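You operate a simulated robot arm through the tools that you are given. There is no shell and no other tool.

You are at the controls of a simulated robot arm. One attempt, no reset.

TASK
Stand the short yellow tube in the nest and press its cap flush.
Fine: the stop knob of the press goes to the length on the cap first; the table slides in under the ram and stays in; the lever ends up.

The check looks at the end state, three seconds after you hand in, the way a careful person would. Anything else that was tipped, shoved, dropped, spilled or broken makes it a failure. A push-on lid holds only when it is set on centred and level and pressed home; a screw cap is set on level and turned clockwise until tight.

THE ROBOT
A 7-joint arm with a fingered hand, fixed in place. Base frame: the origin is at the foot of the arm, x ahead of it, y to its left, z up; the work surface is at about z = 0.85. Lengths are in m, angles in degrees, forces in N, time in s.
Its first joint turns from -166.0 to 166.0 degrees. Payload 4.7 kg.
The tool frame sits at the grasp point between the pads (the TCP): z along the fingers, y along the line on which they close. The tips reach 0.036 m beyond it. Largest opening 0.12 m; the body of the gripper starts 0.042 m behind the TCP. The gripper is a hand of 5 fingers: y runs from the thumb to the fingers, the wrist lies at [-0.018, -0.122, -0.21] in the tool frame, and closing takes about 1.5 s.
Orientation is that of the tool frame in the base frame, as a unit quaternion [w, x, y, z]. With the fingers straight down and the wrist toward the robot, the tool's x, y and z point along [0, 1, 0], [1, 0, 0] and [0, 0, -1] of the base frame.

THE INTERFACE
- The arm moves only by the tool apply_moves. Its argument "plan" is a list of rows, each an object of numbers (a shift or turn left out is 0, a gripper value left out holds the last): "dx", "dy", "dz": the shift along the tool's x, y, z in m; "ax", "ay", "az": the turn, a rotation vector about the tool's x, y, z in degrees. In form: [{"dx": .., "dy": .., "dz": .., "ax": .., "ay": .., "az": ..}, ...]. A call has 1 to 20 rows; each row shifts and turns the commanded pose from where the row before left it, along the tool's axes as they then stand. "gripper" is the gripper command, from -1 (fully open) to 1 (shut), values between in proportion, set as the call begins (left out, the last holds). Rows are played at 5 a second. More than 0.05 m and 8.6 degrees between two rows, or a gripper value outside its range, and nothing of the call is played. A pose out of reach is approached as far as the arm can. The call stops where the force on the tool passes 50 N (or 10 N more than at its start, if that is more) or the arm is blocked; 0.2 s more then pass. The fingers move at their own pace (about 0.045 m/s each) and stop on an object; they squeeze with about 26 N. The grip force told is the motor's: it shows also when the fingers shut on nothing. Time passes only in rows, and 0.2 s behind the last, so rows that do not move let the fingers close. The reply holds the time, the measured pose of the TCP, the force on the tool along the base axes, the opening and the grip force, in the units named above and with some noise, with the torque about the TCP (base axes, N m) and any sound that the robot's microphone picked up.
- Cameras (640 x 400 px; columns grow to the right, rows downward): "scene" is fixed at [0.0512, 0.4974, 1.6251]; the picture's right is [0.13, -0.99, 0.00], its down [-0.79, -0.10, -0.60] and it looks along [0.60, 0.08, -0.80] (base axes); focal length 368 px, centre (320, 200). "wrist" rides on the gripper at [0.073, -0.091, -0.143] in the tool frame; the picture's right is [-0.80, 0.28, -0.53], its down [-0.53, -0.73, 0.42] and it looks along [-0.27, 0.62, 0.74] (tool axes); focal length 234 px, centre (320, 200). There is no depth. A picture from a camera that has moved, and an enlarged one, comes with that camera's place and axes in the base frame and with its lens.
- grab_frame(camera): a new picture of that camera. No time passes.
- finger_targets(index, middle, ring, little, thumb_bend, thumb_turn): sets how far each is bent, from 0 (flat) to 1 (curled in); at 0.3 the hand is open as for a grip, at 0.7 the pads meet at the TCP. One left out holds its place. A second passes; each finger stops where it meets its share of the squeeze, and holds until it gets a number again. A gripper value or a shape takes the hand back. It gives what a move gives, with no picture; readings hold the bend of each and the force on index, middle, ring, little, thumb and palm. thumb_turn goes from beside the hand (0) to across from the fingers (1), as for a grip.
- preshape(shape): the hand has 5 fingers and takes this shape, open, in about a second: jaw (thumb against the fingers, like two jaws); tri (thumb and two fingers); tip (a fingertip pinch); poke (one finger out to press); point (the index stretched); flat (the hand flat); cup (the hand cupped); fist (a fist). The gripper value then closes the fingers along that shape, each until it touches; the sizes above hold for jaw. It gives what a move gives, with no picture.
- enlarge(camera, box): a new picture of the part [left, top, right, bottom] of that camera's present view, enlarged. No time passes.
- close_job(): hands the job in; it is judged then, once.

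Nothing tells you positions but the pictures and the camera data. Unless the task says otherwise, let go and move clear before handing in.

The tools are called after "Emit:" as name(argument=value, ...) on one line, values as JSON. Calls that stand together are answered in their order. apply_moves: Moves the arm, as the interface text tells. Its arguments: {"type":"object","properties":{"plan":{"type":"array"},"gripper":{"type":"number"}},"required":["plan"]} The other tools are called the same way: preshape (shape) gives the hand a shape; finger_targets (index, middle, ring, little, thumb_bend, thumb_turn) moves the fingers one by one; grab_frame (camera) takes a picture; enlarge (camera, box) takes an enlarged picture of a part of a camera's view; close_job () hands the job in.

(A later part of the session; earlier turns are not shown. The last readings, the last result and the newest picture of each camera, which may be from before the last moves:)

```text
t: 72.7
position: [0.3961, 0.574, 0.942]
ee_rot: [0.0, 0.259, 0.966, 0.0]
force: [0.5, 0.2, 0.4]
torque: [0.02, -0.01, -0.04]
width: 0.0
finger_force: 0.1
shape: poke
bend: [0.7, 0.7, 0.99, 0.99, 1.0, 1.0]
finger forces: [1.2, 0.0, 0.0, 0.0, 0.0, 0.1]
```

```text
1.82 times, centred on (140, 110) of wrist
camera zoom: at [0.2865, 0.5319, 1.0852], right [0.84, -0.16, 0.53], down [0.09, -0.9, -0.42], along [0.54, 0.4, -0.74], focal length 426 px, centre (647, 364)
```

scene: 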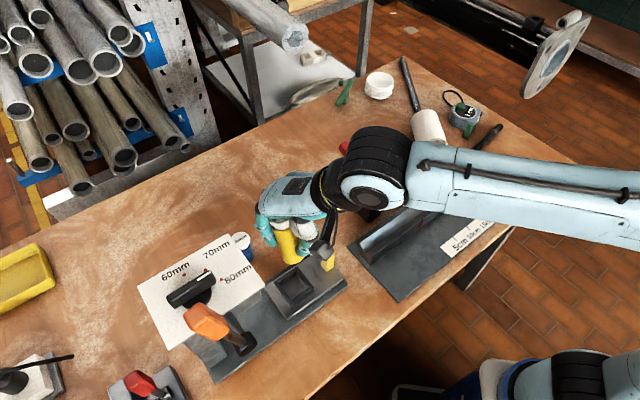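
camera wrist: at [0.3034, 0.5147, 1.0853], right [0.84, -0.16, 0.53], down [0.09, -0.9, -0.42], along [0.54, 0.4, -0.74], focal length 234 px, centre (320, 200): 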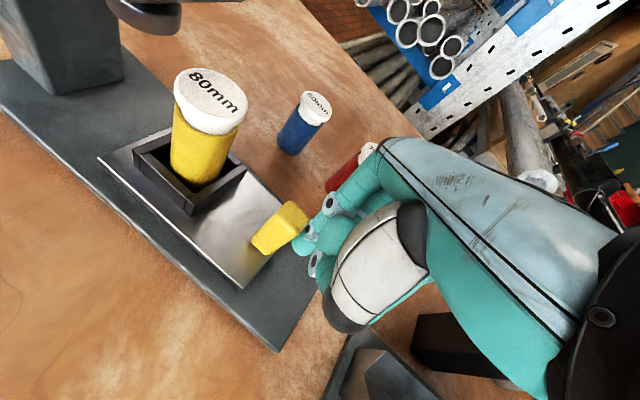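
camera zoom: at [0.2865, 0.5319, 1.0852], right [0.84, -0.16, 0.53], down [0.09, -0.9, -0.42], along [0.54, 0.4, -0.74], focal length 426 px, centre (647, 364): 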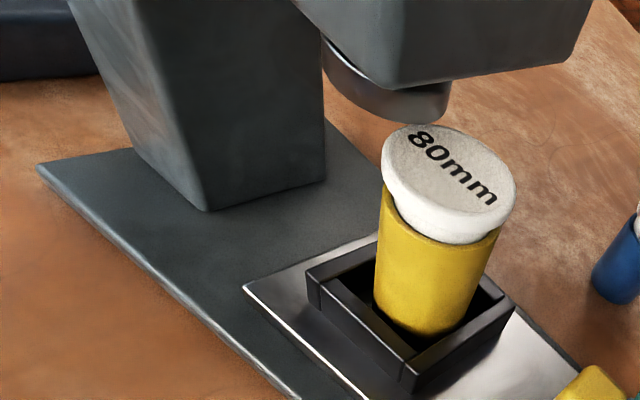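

The ram's rim and the cap edge are close together in this view. I'll zoom in on that gap.

Emit:
enlarge(camera="wrist", box=[130, 20, 240, 140])

Emit:
enlarge(camera="scene", box=[220, 240, 330, 330])

```text
3.33 times, centred on (185, 80) of wrist
camera zoom: at [0.2865, 0.5319, 1.0852], right [0.84, -0.16, 0.53], down [0.09, -0.9, -0.42], along [0.54, 0.4, -0.74], focal length 781 px, centre (770, 600)
```

zoom: 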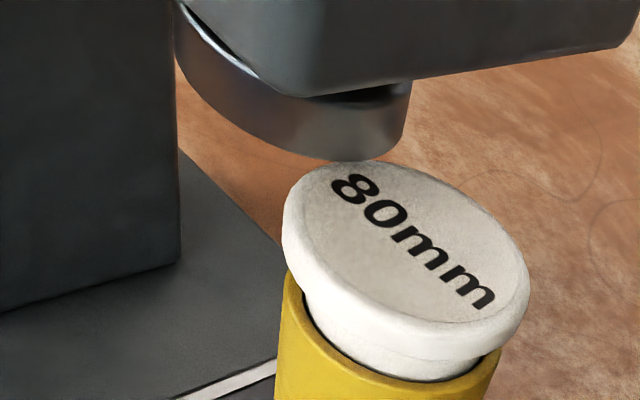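

```text
4.44 times, centred on (275, 285) of scene
camera zoom: at [0.0512, 0.4974, 1.6251], right [0.13, -0.99, 0.0], down [-0.79, -0.1, -0.6], along [0.6, 0.08, -0.8], focal length 1638 px, centre (520, -178)
```

zoom: 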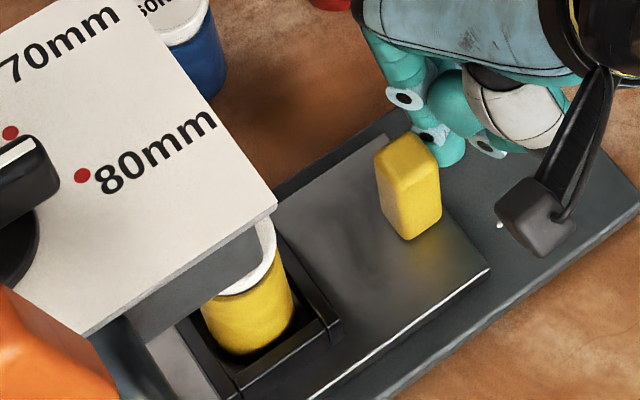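

The ram clears the cap by a small gap. I'll continue in small steps, watching the force and the cap.

Emit:
apply_moves(plan=[{"dx": 0.0039, "dy": 0.00104}, {"dx": 0.0039, "dy": 0.00104}, {}])

Emit:
enlarge(camera="wrist", box=[120, 0, 260, 140])

```text
t: 73.5
position: [0.3893, 0.5792, 0.9425]
ee_rot: [-0.001, 0.259, 0.966, 0.0]
force: [1.2, -0.8, 0.2]
torque: [0.01, 0.01, 0.02]
width: 0.0
finger_force: 0.1
shape: poke
bend: [0.7, 0.7, 0.99, 0.99, 1.0, 1.0]
finger forces: [1.8, 0.0, 0.0, 0.0, 0.0, 0.0]
```

```text
2.86 times, centred on (190, 70) of wrist
camera zoom: at [0.2811, 0.5372, 1.0852], right [0.84, -0.16, 0.53], down [0.09, -0.9, -0.42], along [0.54, 0.4, -0.74], focal length 669 px, centre (691, 571)
```

zoom: 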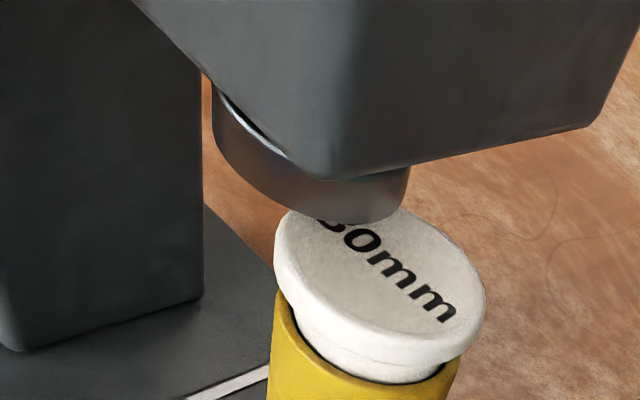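

The cap passes under the ram without touching. I'll continue until the slide meets its stop.

Emit:
apply_moves(plan=[{"dx": 0.0039, "dy": 0.00104}, {"dx": 0.0039, "dy": 0.00104}, {"dx": 0.0039, "dy": 0.00104}, {}])

Emit:
enlarge(camera="wrist", box=[100, 0, 260, 160])

Emit:
enlarge(camera="scene", box=[200, 200, 340, 330])

```text
t: 74.5
position: [0.3805, 0.5882, 0.9423]
ee_rot: [-0.001, 0.259, 0.966, 0.0]
force: [0.3, -0.4, -0.1]
torque: [0.03, 0.01, -0.02]
width: 0.0
finger_force: 0.0
shape: poke
bend: [0.7, 0.7, 0.99, 0.99, 1.0, 1.0]
finger forces: [0.7, 0.0, 0.0, 0.0, 0.0, 0.0]
```

```text
2.50 times, centred on (180, 80) of wrist
camera zoom: at [0.272, 0.5461, 1.0854], right [0.84, -0.16, 0.53], down [0.09, -0.9, -0.42], along [0.54, 0.4, -0.74], focal length 585 px, centre (670, 500)
```

zoom: 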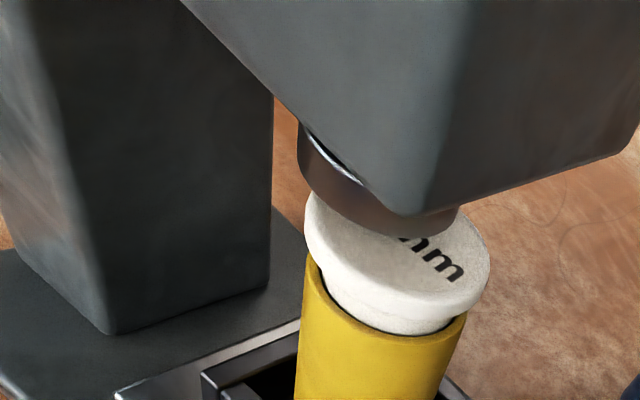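

```text
3.08 times, centred on (270, 265) of scene
camera zoom: at [0.0512, 0.4974, 1.6251], right [0.13, -0.99, 0.0], down [-0.79, -0.1, -0.6], along [0.6, 0.08, -0.8], focal length 1134 px, centre (474, 0)
```

zoom: 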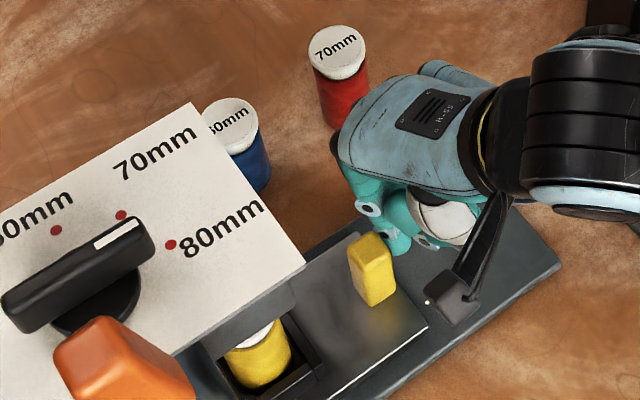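

Still moving freely. I'll continue toward the stop.

Emit:
apply_moves(plan=[{"dx": 0.0039, "dy": 0.00104}, {"dx": 0.0039, "dy": 0.00104}, {"dx": 0.0039, "dy": 0.00104}, {}])

Emit:
enlarge(camera="wrist", box=[80, 0, 260, 180])

Emit:
enlarge(camera="scene", box=[200, 200, 340, 330])

```text
t: 75.5
position: [0.3731, 0.597, 0.9408]
ee_rot: [0.0, 0.26, 0.966, -0.001]
force: [15.5, -6.8, 0.6]
torque: [0.01, 0.01, -0.2]
width: 0.0
finger_force: 0.0
shape: poke
bend: [0.7, 0.7, 0.99, 0.99, 1.0, 1.0]
finger forces: [15.8, 0.0, 0.0, 0.1, 0.1, 0.1]
```

```text
2.22 times, centred on (170, 90) of wrist
camera zoom: at [0.2645, 0.5534, 1.0846], right [0.84, -0.16, 0.53], down [0.09, -0.9, -0.42], along [0.54, 0.4, -0.74], focal length 520 px, centre (653, 444)
```

zoom: 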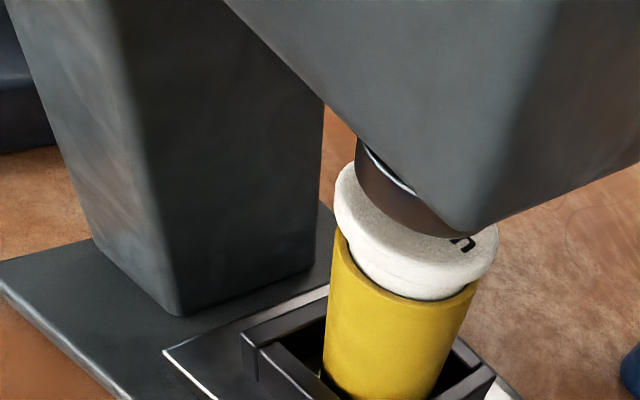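

```text
3.08 times, centred on (270, 265) of scene
camera zoom: at [0.0512, 0.4974, 1.6251], right [0.13, -0.99, 0.0], down [-0.79, -0.1, -0.6], along [0.6, 0.08, -0.8], focal length 1134 px, centre (474, 0)
```

zoom: 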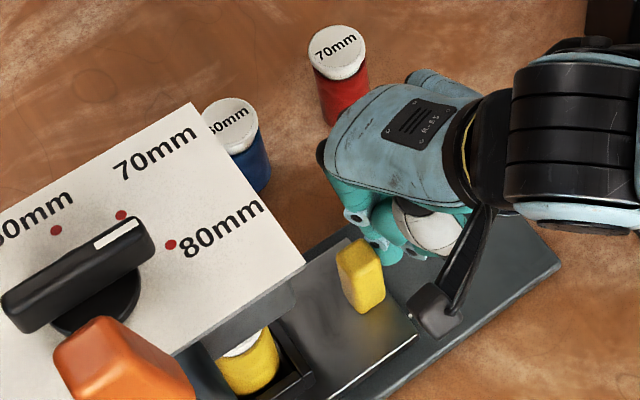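

The force jumped to about 16 N, probably the end stop, with the nest under the ram. I'll push 1.5 mm more to confirm.

Emit:
apply_moves(plan=[{"dx": 0.00145, "dy": 0.0004}, {}])

Emit:
enlarge(camera="wrist", box=[80, 0, 260, 180])

Emit:
enlarge(camera="scene", box=[200, 200, 340, 330])

```text
t: 76.1
position: [0.3726, 0.5965, 0.942]
ee_rot: [0.0, 0.258, 0.966, -0.001]
force: [27.9, -14.7, 1.0]
torque: [-0.02, 0.0, -0.27]
width: 0.0001
finger_force: 0.0
shape: poke
bend: [0.7, 0.7, 0.99, 0.99, 1.0, 1.0]
finger forces: [29.4, 0.1, 0.0, 0.0, 0.0, 0.0]
```

```text
2.22 times, centred on (170, 90) of wrist
camera zoom: at [0.2635, 0.5544, 1.0846], right [0.84, -0.16, 0.53], down [0.09, -0.9, -0.42], along [0.54, 0.4, -0.74], focal length 520 px, centre (653, 444)
```

zoom: 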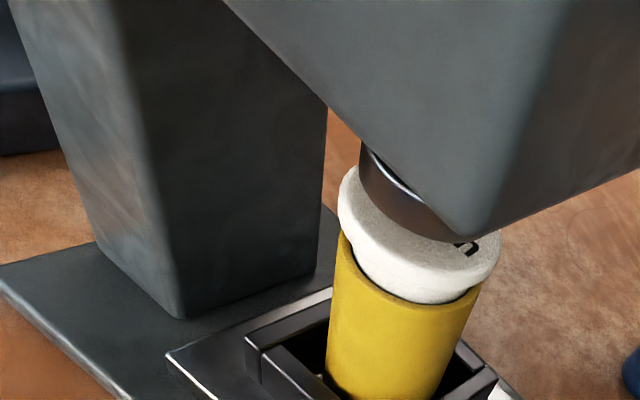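

```text
3.08 times, centred on (270, 265) of scene
camera zoom: at [0.0512, 0.4974, 1.6251], right [0.13, -0.99, 0.0], down [-0.79, -0.1, -0.6], along [0.6, 0.08, -0.8], focal length 1134 px, centre (474, 0)
```

zoom: 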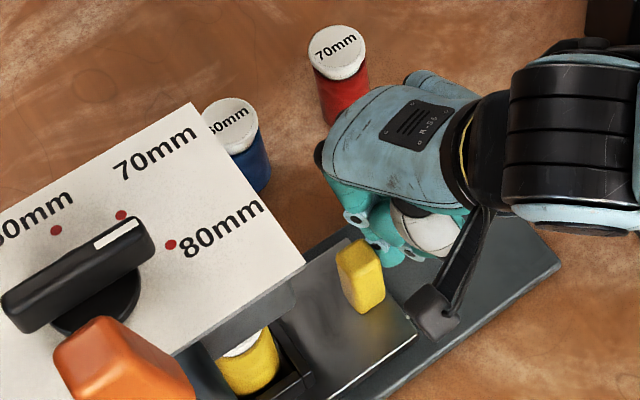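

29 N with no motion confirms the slide is fully home. I'll back the finger off and rise, then look at the press from the front to check tube and ram alignment.

Emit:
apply_moves(plan=[{"dx": -0.006, "dy": -0.0016}, {"dx": -0.012, "dy": -0.003}, {"dx": -0.02, "dy": -0.01}, {"dz": -0.03}, {"dz": -0.04}, {"dz": -0.04}, {"dz": -0.04}, {}])

Emit:
grab_frame(camera="wrist")

Emit:
enlarge(camera="scene", box=[120, 210, 340, 390])

```text
t: 77.9
position: [0.3968, 0.5666, 1.0936]
ee_rot: [0.0, 0.259, 0.966, -0.001]
force: [0.0, 0.5, -0.3]
torque: [-0.02, 0.02, 0.02]
width: 0.0
finger_force: 0.1
shape: poke
bend: [0.7, 0.7, 0.99, 0.99, 1.0, 1.0]
finger forces: [0.1, 0.0, 0.0, 0.0, 0.0, 0.1]
```

```text
taken
camera wrist: at [0.2892, 0.5244, 1.2358], right [0.84, -0.16, 0.53], down [0.09, -0.9, -0.42], along [0.54, 0.4, -0.74], focal length 234 px, centre (320, 200)
```

wrist: 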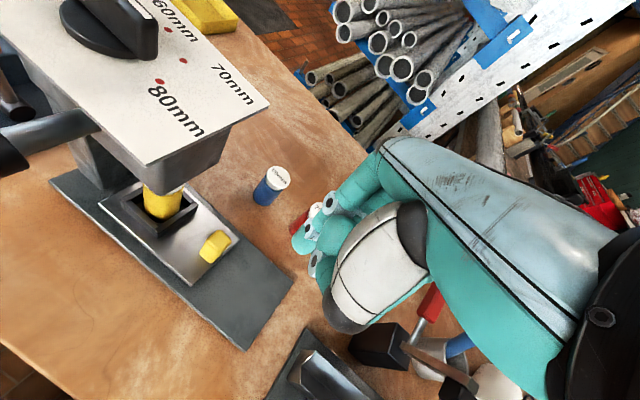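

```text
2.22 times, centred on (230, 300) of scene
camera zoom: at [0.0512, 0.4974, 1.6251], right [0.13, -0.99, 0.0], down [-0.79, -0.1, -0.6], along [0.6, 0.08, -0.8], focal length 819 px, centre (520, -22)
```

zoom: 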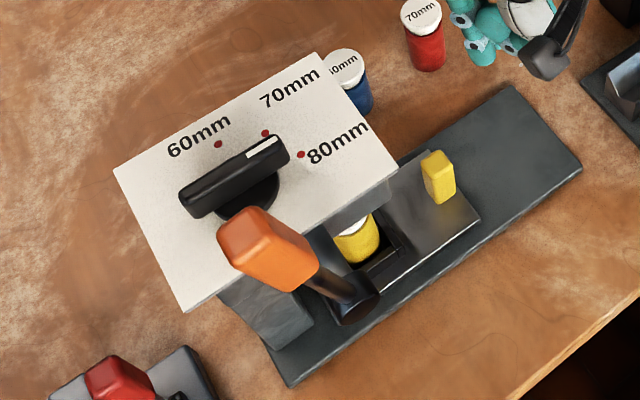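

The slide stayed in with the tube under the ram. Now the lever: I'll rise, open to the jaw shape, turn to 45° and move to the robot side of the press to see the lever.

Emit:
apply_moves(plan=[{"dz": -0.045}, {"dz": -0.045}, {"dz": -0.045}, {"dz": -0.045}, {"dz": -0.03}, {"dx": 0.007, "dy": -0.038}, {"dx": 0.007, "dy": -0.038}, {"dx": 0.007, "dy": -0.038}, {"az": 5}, {"az": 5}, {"az": 5}, {}])

Emit:
preshape(shape="jaw")

Emit:
grab_frame(camera="wrist")

Emit:
grab_frame(camera="scene")

```text
t: 80.5
position: [0.3218, 0.478, 1.3018]
ee_rot: [0.0, 0.382, 0.924, -0.001]
force: [-0.5, 0.5, -0.4]
torque: [-0.02, 0.0, 0.01]
width: 0.0003
finger_force: 0.1
shape: poke
bend: [0.7, 0.7, 0.99, 0.99, 1.0, 1.0]
finger forces: [0.0, 0.1, 0.0, 0.0, 0.0, 0.0]
```

```text
t: 81.4
position: [0.321, 0.4773, 1.3035]
ee_rot: [0.0, 0.383, 0.924, 0.0]
force: [0.0, 0.6, -2.2]
torque: [0.01, 0.0, 0.01]
width: 0.1199
finger_force: 0.1
shape: jaw
bend: [0.3, 0.3, 0.3, 0.3, 0.3, 0.98]
finger forces: [0.0, 0.0, 0.1, 0.0, 0.1, 0.0]
```

```text
taken
camera wrist: at [0.2053, 0.465, 1.4453], right [0.77, -0.37, 0.53], down [-0.14, -0.89, -0.42], along [0.63, 0.25, -0.74], focal length 234 px, centre (320, 200)
```

wrist: 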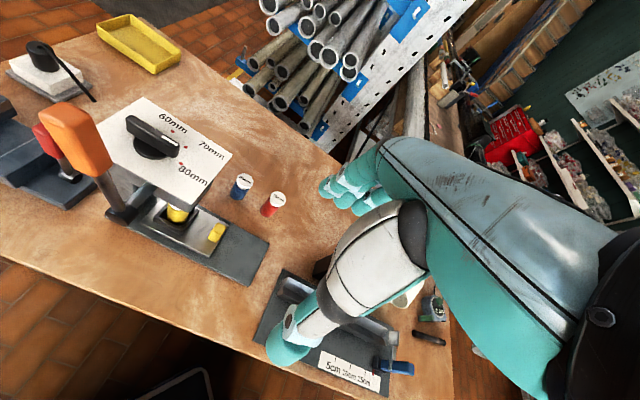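

```text
taken
```

scene: 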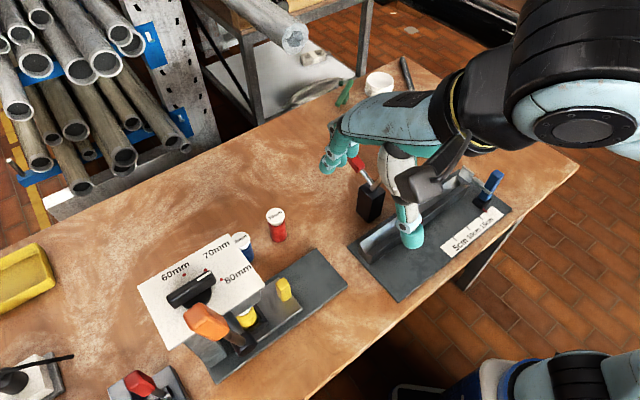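

Emit:
enlarge(camera="wrist", box=[30, 90, 210, 240])

Emit:
enlarge(camera="scene", box=[160, 280, 270, 380])

```text
2.67 times, centred on (120, 165) of wrist
camera zoom: at [0.2053, 0.465, 1.4453], right [0.77, -0.37, 0.53], down [-0.14, -0.89, -0.42], along [0.63, 0.25, -0.74], focal length 624 px, centre (853, 293)
```

zoom: 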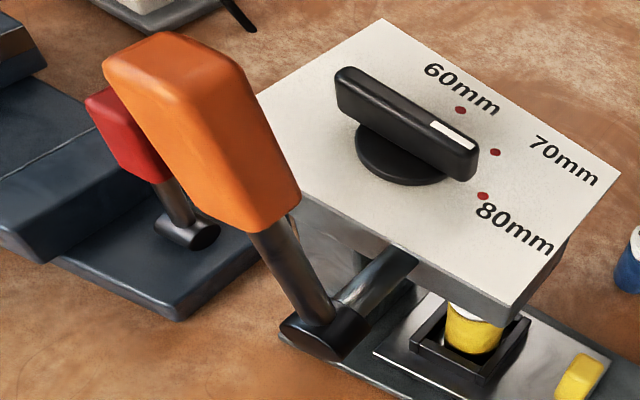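

```text
4.00 times, centred on (215, 330) of scene
camera zoom: at [0.0512, 0.4974, 1.6251], right [0.13, -0.99, 0.0], down [-0.79, -0.1, -0.6], along [0.6, 0.08, -0.8], focal length 1474 px, centre (740, -320)
```

zoom: 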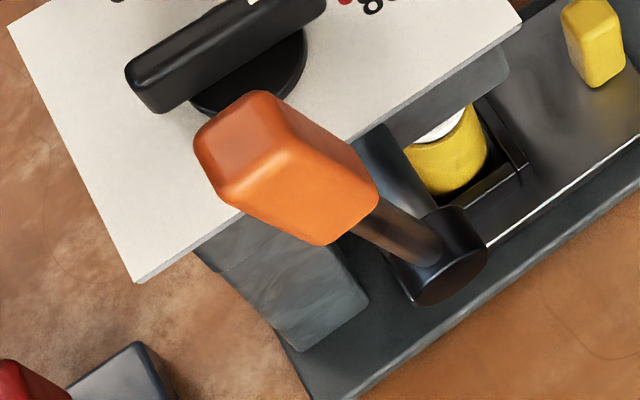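

I have the lever: hub at about (0.196, 0.628, 1.05), handle top at about (0.176, 0.652, 1.22), leaning about 10° back. I'll grip the handle with the thumb on the robot side and fingers on the press side, so it can pivot between the pads. First I'll move above it.

Emit:
apply_moves(plan=[{"dz": -0.015}, {"dx": 0.0441, "dy": 0.004}, {"dx": 0.0441, "dy": 0.004}, {"dx": 0.0441, "dy": 0.004}, {"dx": 0.0441, "dy": 0.004}, {"dx": 0.0441, "dy": 0.004}, {}])

Emit:
grab_frame(camera="wrist")

Emit:
grab_frame(camera="scene")

```text
t: 83.0
position: [0.1794, 0.6498, 1.3173]
ee_rot: [0.0, 0.383, 0.924, -0.001]
force: [-0.9, -0.2, -1.3]
torque: [0.0, 0.0, 0.02]
width: 0.1201
finger_force: 0.0
shape: jaw
bend: [0.3, 0.3, 0.3, 0.3, 0.3, 0.98]
finger forces: [0.1, 0.0, 0.0, 0.0, 0.0, 0.1]
```

```text
taken
camera wrist: at [0.0634, 0.6366, 1.4602], right [0.77, -0.37, 0.53], down [-0.14, -0.89, -0.42], along [0.63, 0.25, -0.74], focal length 234 px, centre (320, 200)
```

wrist: 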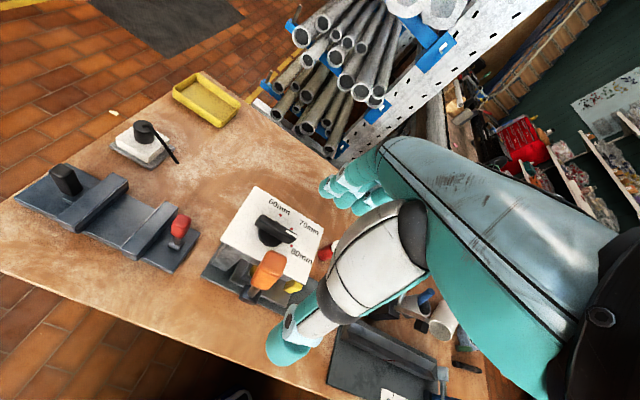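

```text
taken
```

scene: 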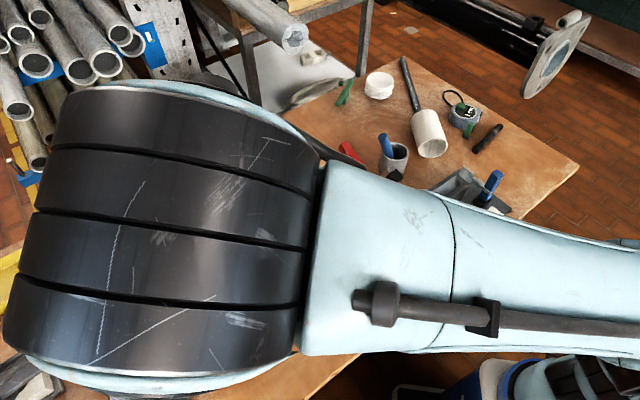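

The arm hides the press from the scene camera here, so I'll rely on the wrist view. I'll zoom in on the handle against the open fingers.

Emit:
enlarge(camera="wrist", box=[200, 170, 380, 380])

Emit:
enlarge(camera="wrist", box=[210, 200, 330, 320])

```text
1.90 times, centred on (290, 275) of wrist
camera zoom: at [0.0634, 0.6366, 1.4602], right [0.77, -0.37, 0.53], down [-0.14, -0.89, -0.42], along [0.63, 0.25, -0.74], focal length 446 px, centre (377, 57)
```

zoom: 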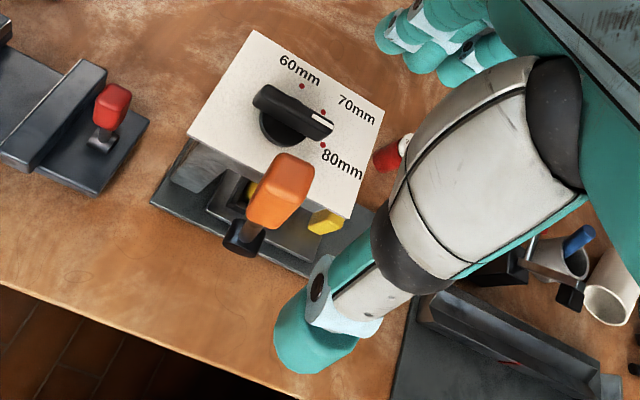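

```text
3.33 times, centred on (270, 260) of wrist
camera zoom: at [0.0634, 0.6366, 1.4602], right [0.77, -0.37, 0.53], down [-0.14, -0.89, -0.42], along [0.63, 0.25, -0.74], focal length 781 px, centre (487, 0)
```

zoom: 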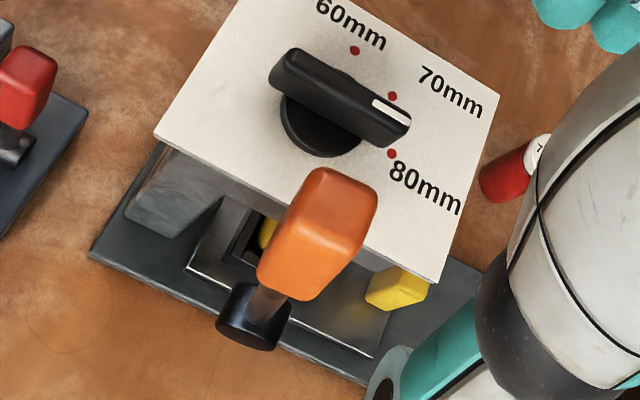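

The handle is centred under the open hand. I'll descend partway and check.

Emit:
apply_moves(plan=[{"dz": 0.025}, {"dz": 0.025}, {"dz": 0.025}, {}])

Emit:
enlarge(camera="wrist", box=[200, 170, 380, 380])

```text
t: 84.0
position: [0.179, 0.6478, 1.2419]
ee_rot: [0.0, 0.383, 0.924, 0.0]
force: [-0.2, 0.6, -0.2]
torque: [-0.02, 0.05, 0.01]
width: 0.1198
finger_force: 0.1
shape: jaw
bend: [0.3, 0.3, 0.3, 0.3, 0.3, 0.98]
finger forces: [0.0, 0.1, 0.0, 0.1, 0.0, 0.1]
```

```text
1.90 times, centred on (290, 275) of wrist
camera zoom: at [0.0636, 0.6347, 1.3859], right [0.77, -0.37, 0.53], down [-0.14, -0.89, -0.42], along [0.63, 0.25, -0.74], focal length 446 px, centre (377, 57)
```

zoom: 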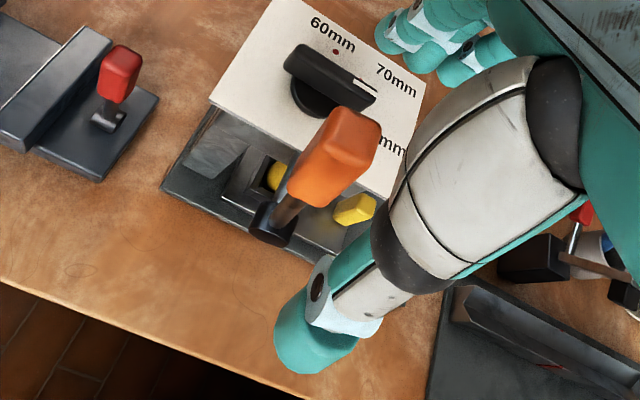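

The handle sits between the thumb and fingers. I'll descend to the grip height in small steps.

Emit:
apply_moves(plan=[{"dz": 0.018}, {"dz": 0.015}, {"dz": 0.01}, {}])

Emit:
enlarge(camera="wrist", box=[220, 150, 400, 340])

```text
t: 85.0
position: [0.1793, 0.6469, 1.1999]
ee_rot: [0.0, 0.382, 0.924, 0.001]
force: [-1.1, -0.7, 0.0]
torque: [0.0, 0.02, -0.01]
width: 0.1197
finger_force: 0.0
shape: jaw
bend: [0.3, 0.3, 0.3, 0.3, 0.3, 0.98]
finger forces: [0.0, 0.0, 0.0, 0.1, 0.0, 0.0]
```

```text
2.11 times, centred on (310, 245) of wrist
camera zoom: at [0.0633, 0.6348, 1.3424], right [0.77, -0.37, 0.53], down [-0.14, -0.89, -0.42], along [0.63, 0.25, -0.74], focal length 493 px, centre (341, 105)
```

zoom: 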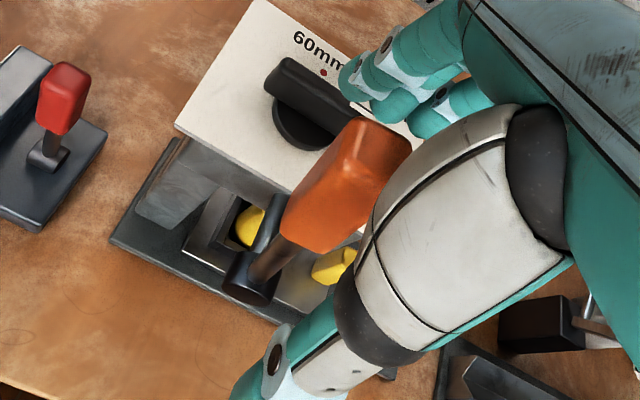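

The handle is well inside the grip. I'll close the hand on it.

Emit:
apply_moves(plan=[{}, {}, {}, {}, {}, {}, {}, {}], gripper=1)

Emit:
enlarge(camera="wrist", box=[220, 150, 400, 340])

```text
t: 86.8
position: [0.1793, 0.6489, 1.1991]
ee_rot: [-0.001, 0.383, 0.924, 0.0]
force: [-1.2, -3.5, -2.9]
torque: [-0.07, 0.0, -0.03]
width: 0.0215
finger_force: 26.3
shape: jaw
bend: [0.73, 0.57, 0.61, 0.58, 0.74, 1.0]
finger forces: [12.3, 6.7, 0.0, 0.0, 22.5, 0.1]
```

```text
2.11 times, centred on (310, 245) of wrist
camera zoom: at [0.063, 0.6347, 1.3424], right [0.77, -0.37, 0.53], down [-0.14, -0.89, -0.42], along [0.63, 0.25, -0.74], focal length 493 px, centre (341, 105)
```

zoom: 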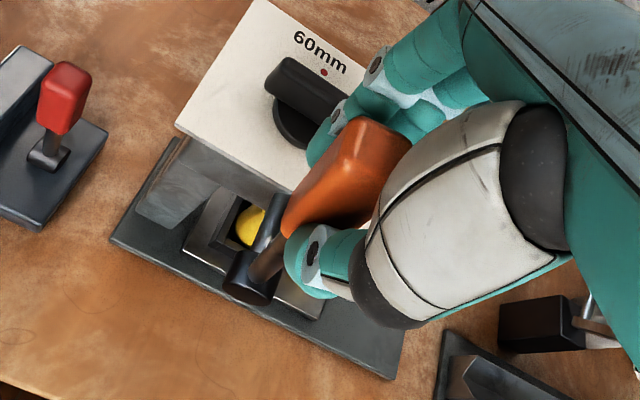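

The handle is gripped firmly. I'll pull it forward along its arc around the hub in steps, watching the forces.

Emit:
apply_moves(plan=[{"dx": -0.0107, "dz": -0.0015}, {"dx": -0.0106, "dz": -0.0008}, {"dx": -0.0104, "dz": 0.0002}, {"dx": -0.0104, "dz": 0.0005}, {}])

Emit:
enlarge(camera="wrist", box=[180, 110, 400, 340])

```text
t: 88.0
position: [0.2083, 0.6184, 1.2013]
ee_rot: [0.0, 0.383, 0.924, 0.001]
force: [-8.4, -1.2, -4.3]
torque: [0.15, 0.34, 0.03]
width: 0.0207
finger_force: 25.9
shape: jaw
bend: [0.73, 0.58, 0.61, 0.58, 0.74, 1.0]
finger forces: [12.1, 4.6, 0.0, 0.0, 23.6, 0.0]
```

```text
1.74 times, centred on (290, 225) of wrist
camera zoom: at [0.0928, 0.6055, 1.3437], right [0.77, -0.37, 0.53], down [-0.14, -0.89, -0.42], along [0.63, 0.25, -0.74], focal length 407 px, centre (372, 156)
```

zoom: 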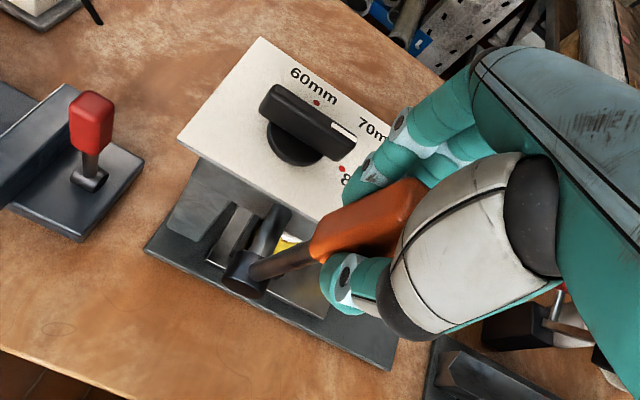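

The lever swings forward with the hand at moderate force. I'll continue along the arc.

Emit:
apply_moves(plan=[{"dx": -0.0104, "dz": 0.0009}, {"dx": -0.0103, "dz": 0.0022}, {"dx": -0.0101, "dz": 0.0028}, {"dx": -0.0098, "dz": 0.0036}, {}])

Emit:
enlarge(camera="wrist", box=[160, 80, 400, 320])

```text
t: 89.2
position: [0.237, 0.5899, 1.1905]
ee_rot: [-0.001, 0.382, 0.924, 0.002]
force: [-25.6, 8.3, 9.0]
torque: [0.33, 0.77, 0.26]
width: 0.0205
finger_force: 26.0
shape: jaw
bend: [0.73, 0.74, 0.61, 0.58, 0.75, 0.97]
finger forces: [13.7, 0.1, 0.1, 0.1, 26.0, 0.0]
```

```text
1.67 times, centred on (280, 200) of wrist
camera zoom: at [0.1209, 0.5762, 1.3355], right [0.77, -0.37, 0.52], down [-0.14, -0.89, -0.43], along [0.63, 0.25, -0.74], focal length 390 px, centre (387, 200)
```

zoom: 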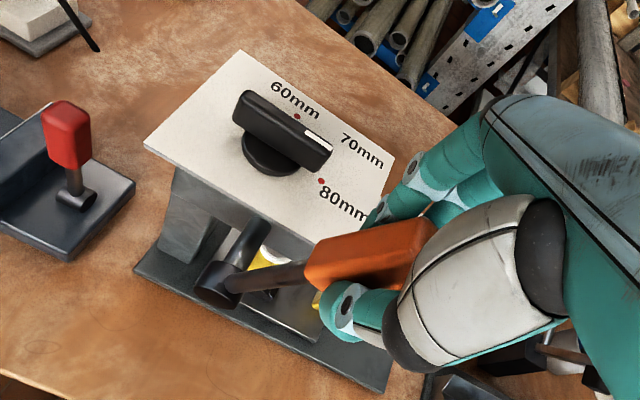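

Resistance has risen to about 25 N as the ram reaches the cap, and the handle is pivoting between the index finger and thumb as planned. I'll continue in smaller steps, checking for slip.

Emit:
apply_moves(plan=[{"dx": -0.0048, "dz": 0.002}, {"dx": -0.0048, "dz": 0.0023}, {}])

Emit:
enlarge(camera="wrist", box=[160, 80, 400, 320])

```text
t: 90.0
position: [0.2469, 0.5819, 1.1851]
ee_rot: [0.001, 0.384, 0.923, -0.001]
force: [2.2, -1.3, -1.5]
torque: [0.03, -0.02, 0.05]
width: 0.018
finger_force: 26.1
shape: jaw
bend: [0.74, 0.74, 0.61, 0.58, 0.8, 1.0]
finger forces: [0.0, 0.0, 0.0, 0.0, 2.0, 0.0]
```

```text
1.67 times, centred on (280, 200) of wrist
camera zoom: at [0.1299, 0.5701, 1.3286], right [0.76, -0.37, 0.53], down [-0.14, -0.9, -0.42], along [0.63, 0.25, -0.74], focal length 390 px, centre (387, 200)
```

zoom: 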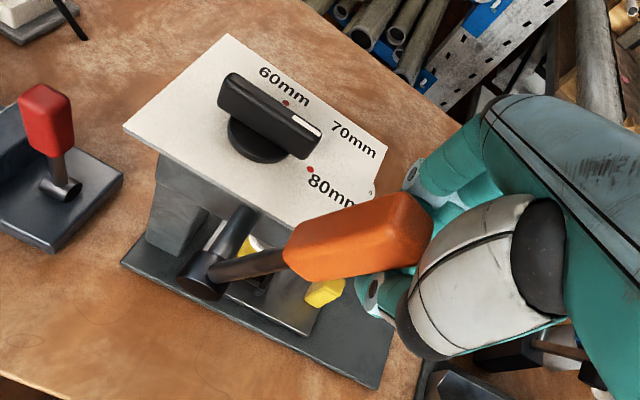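

The handle slipped out of the pinch at around 30 N, and the lever has stayed at about 17° forward. A pinch is too weak for pressing. I'll push the handle from behind with the hand's edge instead, so I rise clear first.

Emit:
apply_moves(plan=[{"dz": -0.03}, {"dz": -0.04}, {"dz": -0.04}, {}], gripper=0.6)

Emit:
grab_frame(camera="wrist")

Emit:
preshape(shape="fist")

Emit:
grab_frame(camera="wrist")

Emit:
grab_frame(camera="scene")

```text
t: 91.0
position: [0.2449, 0.5837, 1.2954]
ee_rot: [0.001, 0.382, 0.924, 0.0]
force: [-0.3, 0.2, 0.5]
torque: [0.04, -0.01, 0.01]
width: 0.0238
finger_force: 0.1
shape: jaw
bend: [0.73, 0.59, 0.57, 0.54, 0.74, 1.0]
finger forces: [0.0, 0.0, 0.0, 0.1, 0.0, 0.1]
```

```text
taken
camera wrist: at [0.1295, 0.57, 1.4392], right [0.77, -0.37, 0.53], down [-0.14, -0.89, -0.42], along [0.63, 0.25, -0.74], focal length 234 px, centre (320, 200)
```

wrist: 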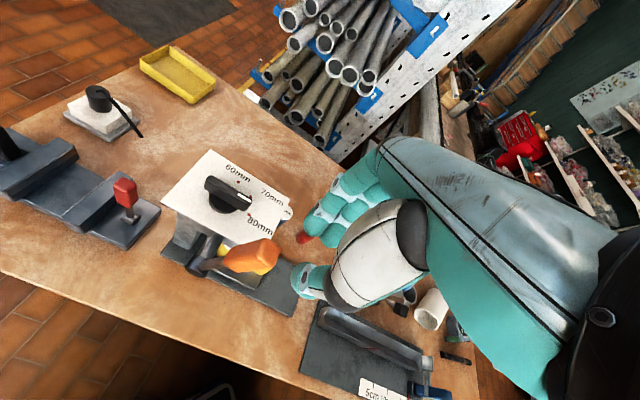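

```text
t: 91.9
position: [0.2453, 0.5825, 1.2948]
ee_rot: [0.0, 0.383, 0.924, 0.001]
force: [0.0, -0.4, 0.6]
torque: [0.01, 0.01, -0.01]
width: 0.0
finger_force: 0.0
shape: fist
bend: [1.0, 1.0, 1.0, 1.0, 0.85, 0.85]
finger forces: [0.0, 0.1, 0.1, 0.0, 0.1, 0.1]
```

```text
taken
camera wrist: at [0.1295, 0.57, 1.4389], right [0.77, -0.37, 0.53], down [-0.14, -0.89, -0.42], along [0.63, 0.25, -0.74], focal length 234 px, centre (320, 200)
```

wrist: 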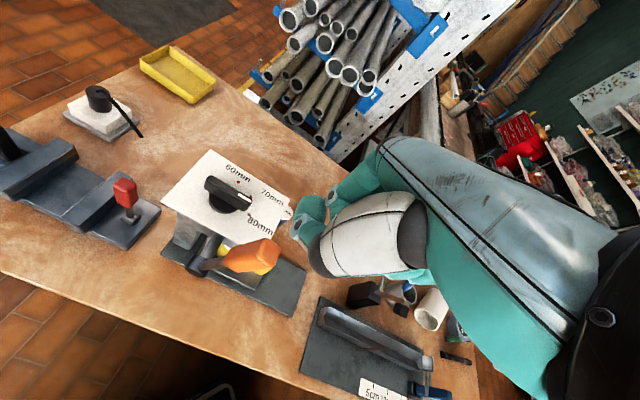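

```text
taken
```

scene: 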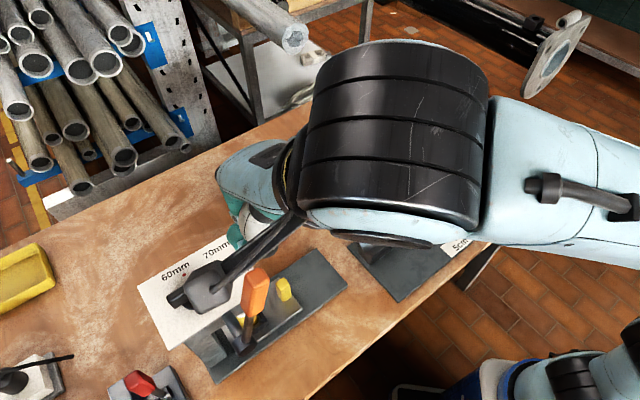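

The lever stays where it was left. I'll look closely at the lever angle and at the tube and ram.

Emit:
enlarge(camera="scene", box=[180, 250, 310, 380])

Emit:
enlarge(camera="wrist", box=[150, 140, 330, 320])

```text
3.08 times, centred on (245, 315) of scene
camera zoom: at [0.0512, 0.4974, 1.6251], right [0.13, -0.99, 0.0], down [-0.79, -0.1, -0.6], along [0.6, 0.08, -0.8], focal length 1134 px, centre (551, -154)
```

zoom: 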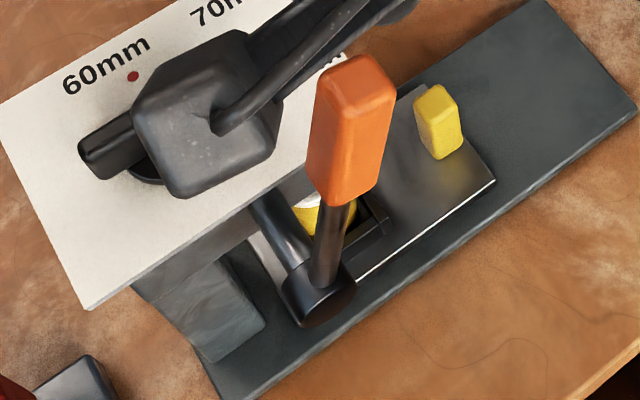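

```text
2.22 times, centred on (240, 230) of wrist
camera zoom: at [0.1295, 0.57, 1.4389], right [0.77, -0.37, 0.53], down [-0.14, -0.89, -0.42], along [0.63, 0.25, -0.74], focal length 520 px, centre (498, 133)
```

zoom: 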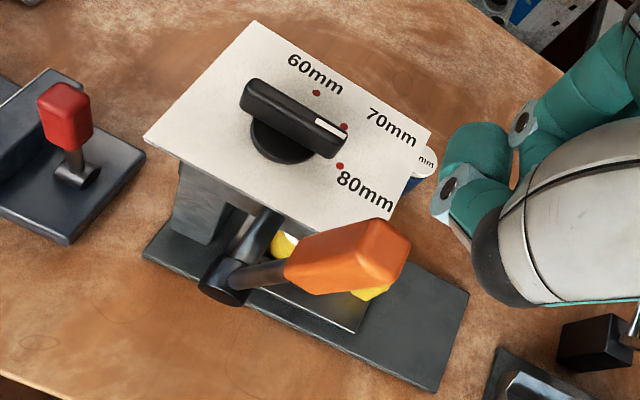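

The lever sits at about 14° forward. I'll pass over it with the closed fist and come down behind it, so I can push it forward with the hand's edge.

Emit:
apply_moves(plan=[{"dz": -0.01}, {"dx": 0.033, "dy": -0.002}, {"dx": 0.033, "dy": -0.002}, {"dx": 0.033, "dy": -0.002}, {"dx": 0.033, "dy": -0.002}, {}])

Emit:
grab_frame(camera="wrist")

Emit:
grab_frame(camera="scene")

```text
t: 93.3
position: [0.1466, 0.6707, 1.3058]
ee_rot: [0.0, 0.383, 0.924, 0.0]
force: [-0.5, 0.1, -0.9]
torque: [-0.01, -0.02, -0.01]
width: 0.0002
finger_force: 0.1
shape: fist
bend: [1.0, 1.0, 1.0, 1.0, 0.85, 0.85]
finger forces: [0.1, 0.0, 0.0, 0.1, 0.0, 0.1]
```

```text
taken
camera wrist: at [0.0306, 0.6588, 1.4496], right [0.77, -0.37, 0.53], down [-0.14, -0.89, -0.42], along [0.63, 0.25, -0.74], focal length 234 px, centre (320, 200)
```

wrist: 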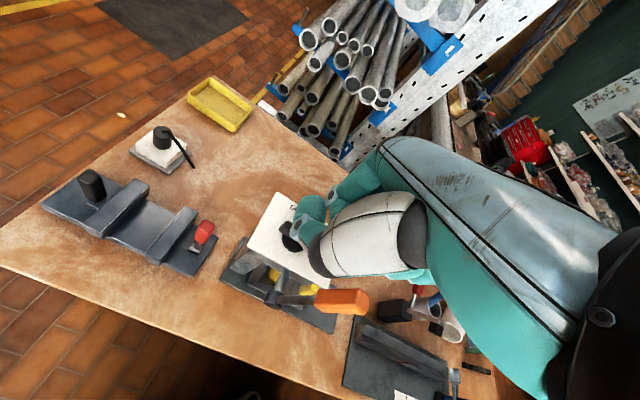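

```text
taken
```

scene: 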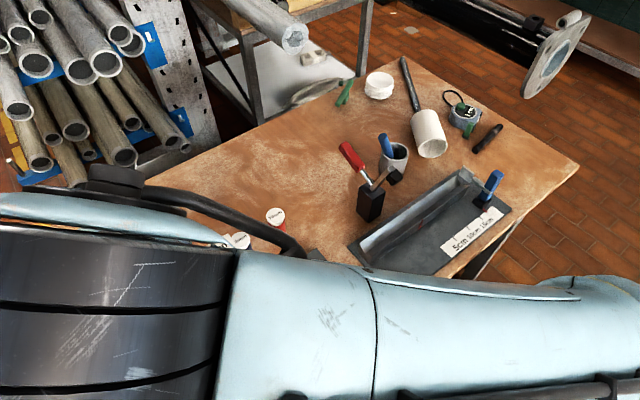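

The fist is behind and above the lever. I'll lower it behind the handle.

Emit:
apply_moves(plan=[{"dz": 0.03}, {"dz": 0.03}, {"dz": 0.024}, {}])

Emit:
enlarge(camera="wrist", box=[200, 150, 420, 370])

```text
t: 94.3
position: [0.1457, 0.6708, 1.2223]
ee_rot: [0.001, 0.383, 0.924, -0.001]
force: [0.1, 0.4, 0.8]
torque: [-0.03, -0.02, -0.01]
width: 0.0003
finger_force: 0.1
shape: fist
bend: [1.0, 1.0, 1.0, 1.0, 0.85, 0.85]
finger forces: [0.0, 0.0, 0.0, 0.0, 0.0, 0.1]
```

```text
1.82 times, centred on (310, 260) of wrist
camera zoom: at [0.0297, 0.6575, 1.3657], right [0.77, -0.37, 0.53], down [-0.14, -0.89, -0.42], along [0.63, 0.25, -0.74], focal length 426 px, centre (338, 91)
```

zoom: 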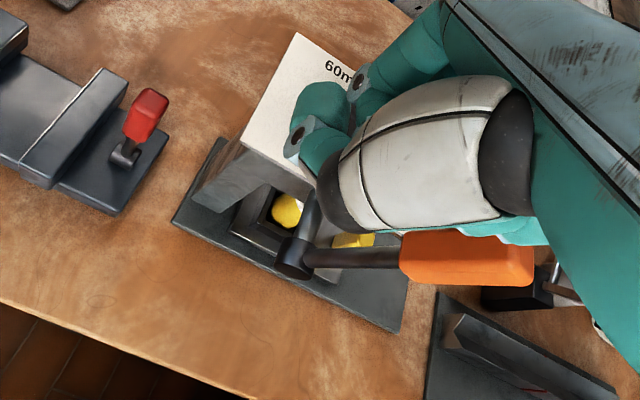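

The handle is about 2 cm in front of the fist's edge. I'll push forward slowly and watch the force.

Emit:
apply_moves(plan=[{"dx": -0.008}, {"dx": -0.006}, {"dx": -0.005}, {"dx": -0.005, "dz": 0.001}, {}])

Emit:
enlarge(camera="wrist", box=[200, 150, 420, 370])

```text
t: 95.5
position: [0.1632, 0.6525, 1.2214]
ee_rot: [0.0, 0.383, 0.924, 0.0]
force: [-0.1, -0.4, 0.5]
torque: [0.0, 0.0, 0.01]
width: 0.0
finger_force: 0.0
shape: fist
bend: [1.0, 1.0, 1.0, 1.0, 0.85, 0.85]
finger forces: [0.0, 0.1, 0.0, 0.0, 0.1, 0.0]
```

```text
1.82 times, centred on (310, 260) of wrist
camera zoom: at [0.0473, 0.6403, 1.3646], right [0.77, -0.37, 0.53], down [-0.14, -0.89, -0.42], along [0.63, 0.25, -0.74], focal length 426 px, centre (338, 91)
```

zoom: 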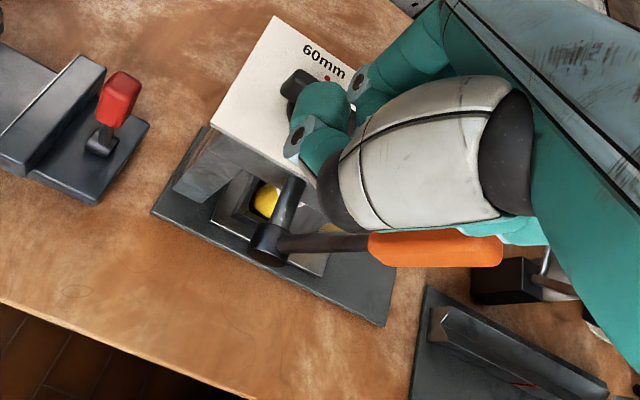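

No contact yet. I'll continue forward gently.

Emit:
apply_moves(plan=[{"dx": -0.005}, {"dx": -0.005}, {"dx": -0.005}, {}])

Emit:
enlarge(camera="wrist", box=[200, 150, 420, 370])

```text
t: 96.5
position: [0.1727, 0.6425, 1.221]
ee_rot: [-0.001, 0.382, 0.924, 0.0]
force: [-0.6, 0.1, 0.0]
torque: [-0.02, 0.03, -0.01]
width: 0.0
finger_force: 0.0
shape: fist
bend: [1.0, 1.0, 1.0, 1.0, 0.85, 0.85]
finger forces: [0.1, 0.0, 0.0, 0.0, 0.1, 0.0]
```

```text
1.82 times, centred on (310, 260) of wrist
camera zoom: at [0.0576, 0.6296, 1.3649], right [0.77, -0.37, 0.53], down [-0.14, -0.89, -0.42], along [0.63, 0.25, -0.74], focal length 426 px, centre (338, 91)
```

zoom: 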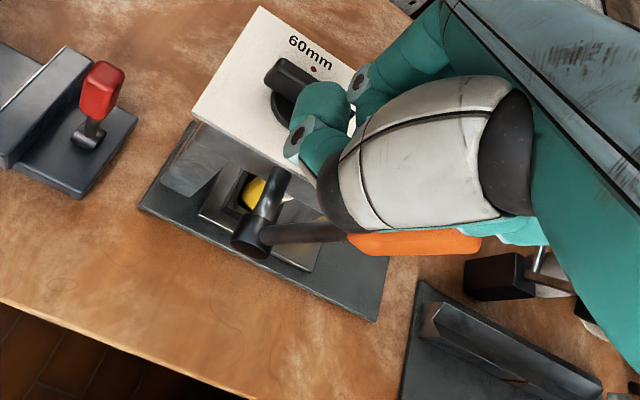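

I expected contact by now, so the fist is probably passing just above the handle. I'll back off, go 3 cm lower and push again.

Emit:
apply_moves(plan=[{"dx": 0.02}, {"dx": 0.022}, {"dz": 0.015}, {"dz": 0.015}, {"dx": -0.01}, {"dx": -0.008}, {}])

Emit:
enlarge(camera="wrist", box=[200, 150, 420, 370])

```text
t: 98.1
position: [0.1563, 0.6585, 1.1915]
ee_rot: [0.0, 0.383, 0.924, -0.001]
force: [0.2, -0.2, -0.5]
torque: [0.02, 0.01, 0.02]
width: 0.0001
finger_force: 0.0
shape: fist
bend: [1.0, 1.0, 1.0, 1.0, 0.85, 0.85]
finger forces: [0.1, 0.0, 0.0, 0.1, 0.0, 0.1]
```

```text
1.82 times, centred on (310, 260) of wrist
camera zoom: at [0.0408, 0.6464, 1.3347], right [0.77, -0.37, 0.53], down [-0.14, -0.89, -0.42], along [0.63, 0.25, -0.74], focal length 426 px, centre (338, 91)
```

zoom: 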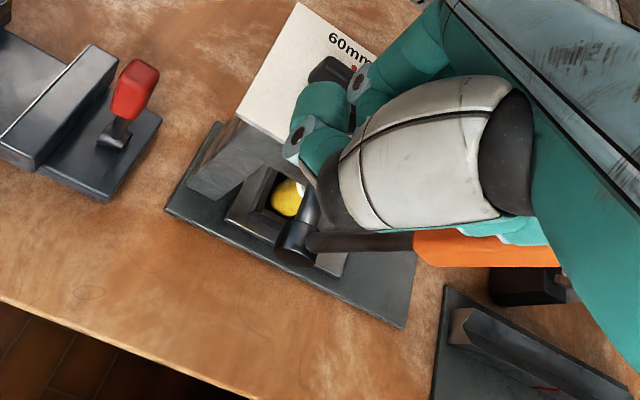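

Emit:
apply_moves(plan=[{"dx": -0.005}, {"dx": -0.005}, {"dx": -0.005}, {}])

Emit:
enlarge(camera="wrist", box=[200, 150, 420, 370])

```text
t: 99.1
position: [0.1675, 0.6493, 1.1914]
ee_rot: [0.001, 0.382, 0.924, 0.0]
force: [-0.3, -0.3, -0.2]
torque: [0.0, 0.01, 0.0]
width: 0.0
finger_force: 0.0
shape: fist
bend: [1.0, 1.0, 1.0, 1.0, 0.85, 0.85]
finger forces: [0.0, 0.0, 0.0, 0.0, 0.0, 0.0]
```

```text
1.82 times, centred on (310, 260) of wrist
camera zoom: at [0.0512, 0.6361, 1.335], right [0.77, -0.37, 0.53], down [-0.14, -0.89, -0.42], along [0.63, 0.25, -0.74], focal length 426 px, centre (338, 91)
```

zoom: 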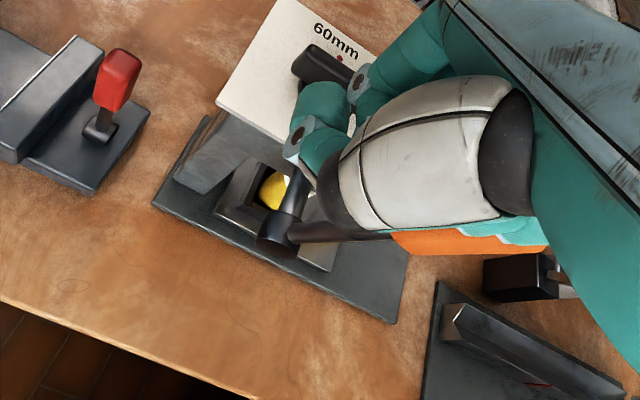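

The lever seems to be nearer 20° forward, so contact should come soon. I'll continue.

Emit:
apply_moves(plan=[{"dx": -0.005}, {"dx": -0.005}, {"dx": -0.004}, {}])

Emit:
enlarge(camera="wrist", box=[200, 150, 420, 370])

```text
t: 100.1
position: [0.1762, 0.6386, 1.1926]
ee_rot: [0.0, 0.382, 0.924, -0.001]
force: [-0.5, -0.1, 0.6]
torque: [0.0, -0.05, -0.02]
width: 0.0
finger_force: 0.2
shape: fist
bend: [1.0, 1.0, 1.0, 1.0, 0.85, 0.85]
finger forces: [0.0, 0.1, 0.0, 0.1, 0.0, 0.0]
```

```text
1.82 times, centred on (310, 260) of wrist
camera zoom: at [0.0608, 0.6262, 1.3349], right [0.77, -0.37, 0.53], down [-0.14, -0.89, -0.42], along [0.63, 0.25, -0.74], focal length 426 px, centre (338, 91)
```

zoom: 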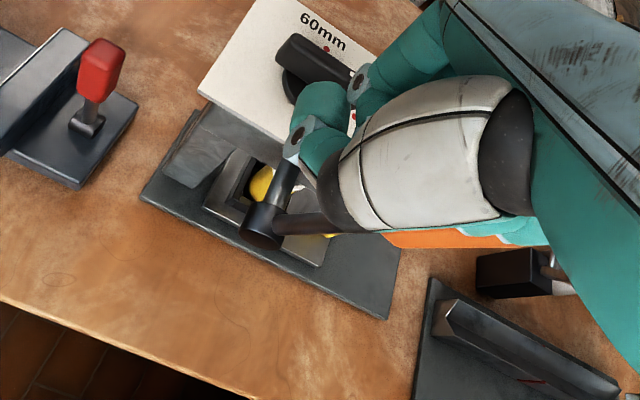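

Emit:
apply_moves(plan=[{"dx": -0.005}, {"dx": -0.005}, {"dx": -0.005}, {}])

Emit:
enlarge(camera="wrist", box=[200, 150, 420, 370])

Emit:
grab_frame(camera="scene")

```text
t: 101.1
position: [0.1861, 0.63, 1.1926]
ee_rot: [0.0, 0.382, 0.924, 0.001]
force: [-17.8, 23.1, 14.1]
torque: [-1.03, -1.23, 0.54]
width: 0.0
finger_force: 0.1
shape: fist
bend: [1.0, 1.0, 1.0, 1.0, 0.85, 0.85]
finger forces: [0.1, 0.0, 0.0, 32.0, 0.0, 0.0]
```

```text
1.82 times, centred on (310, 260) of wrist
camera zoom: at [0.07, 0.6164, 1.3352], right [0.77, -0.37, 0.52], down [-0.14, -0.89, -0.43], along [0.63, 0.25, -0.74], focal length 426 px, centre (338, 91)
```

zoom: 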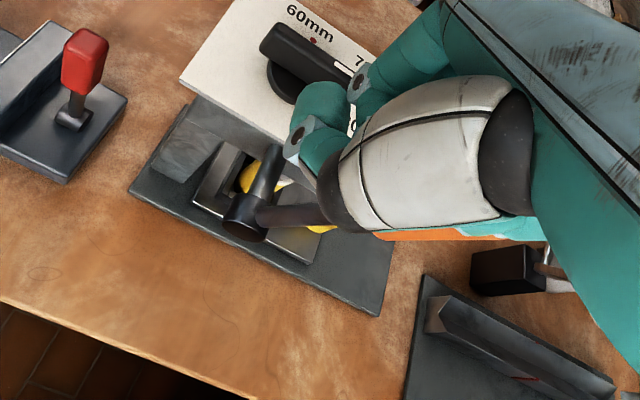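

```text
taken
```

scene: 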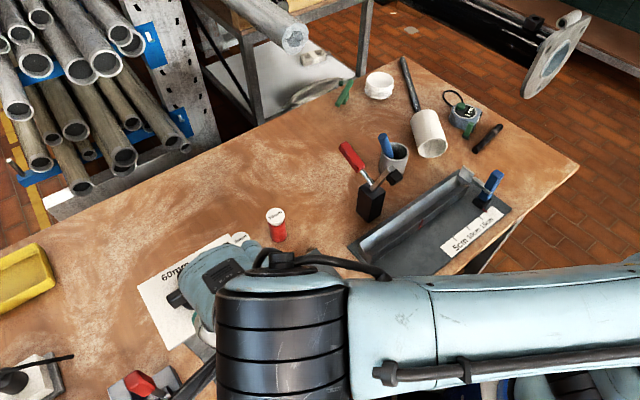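

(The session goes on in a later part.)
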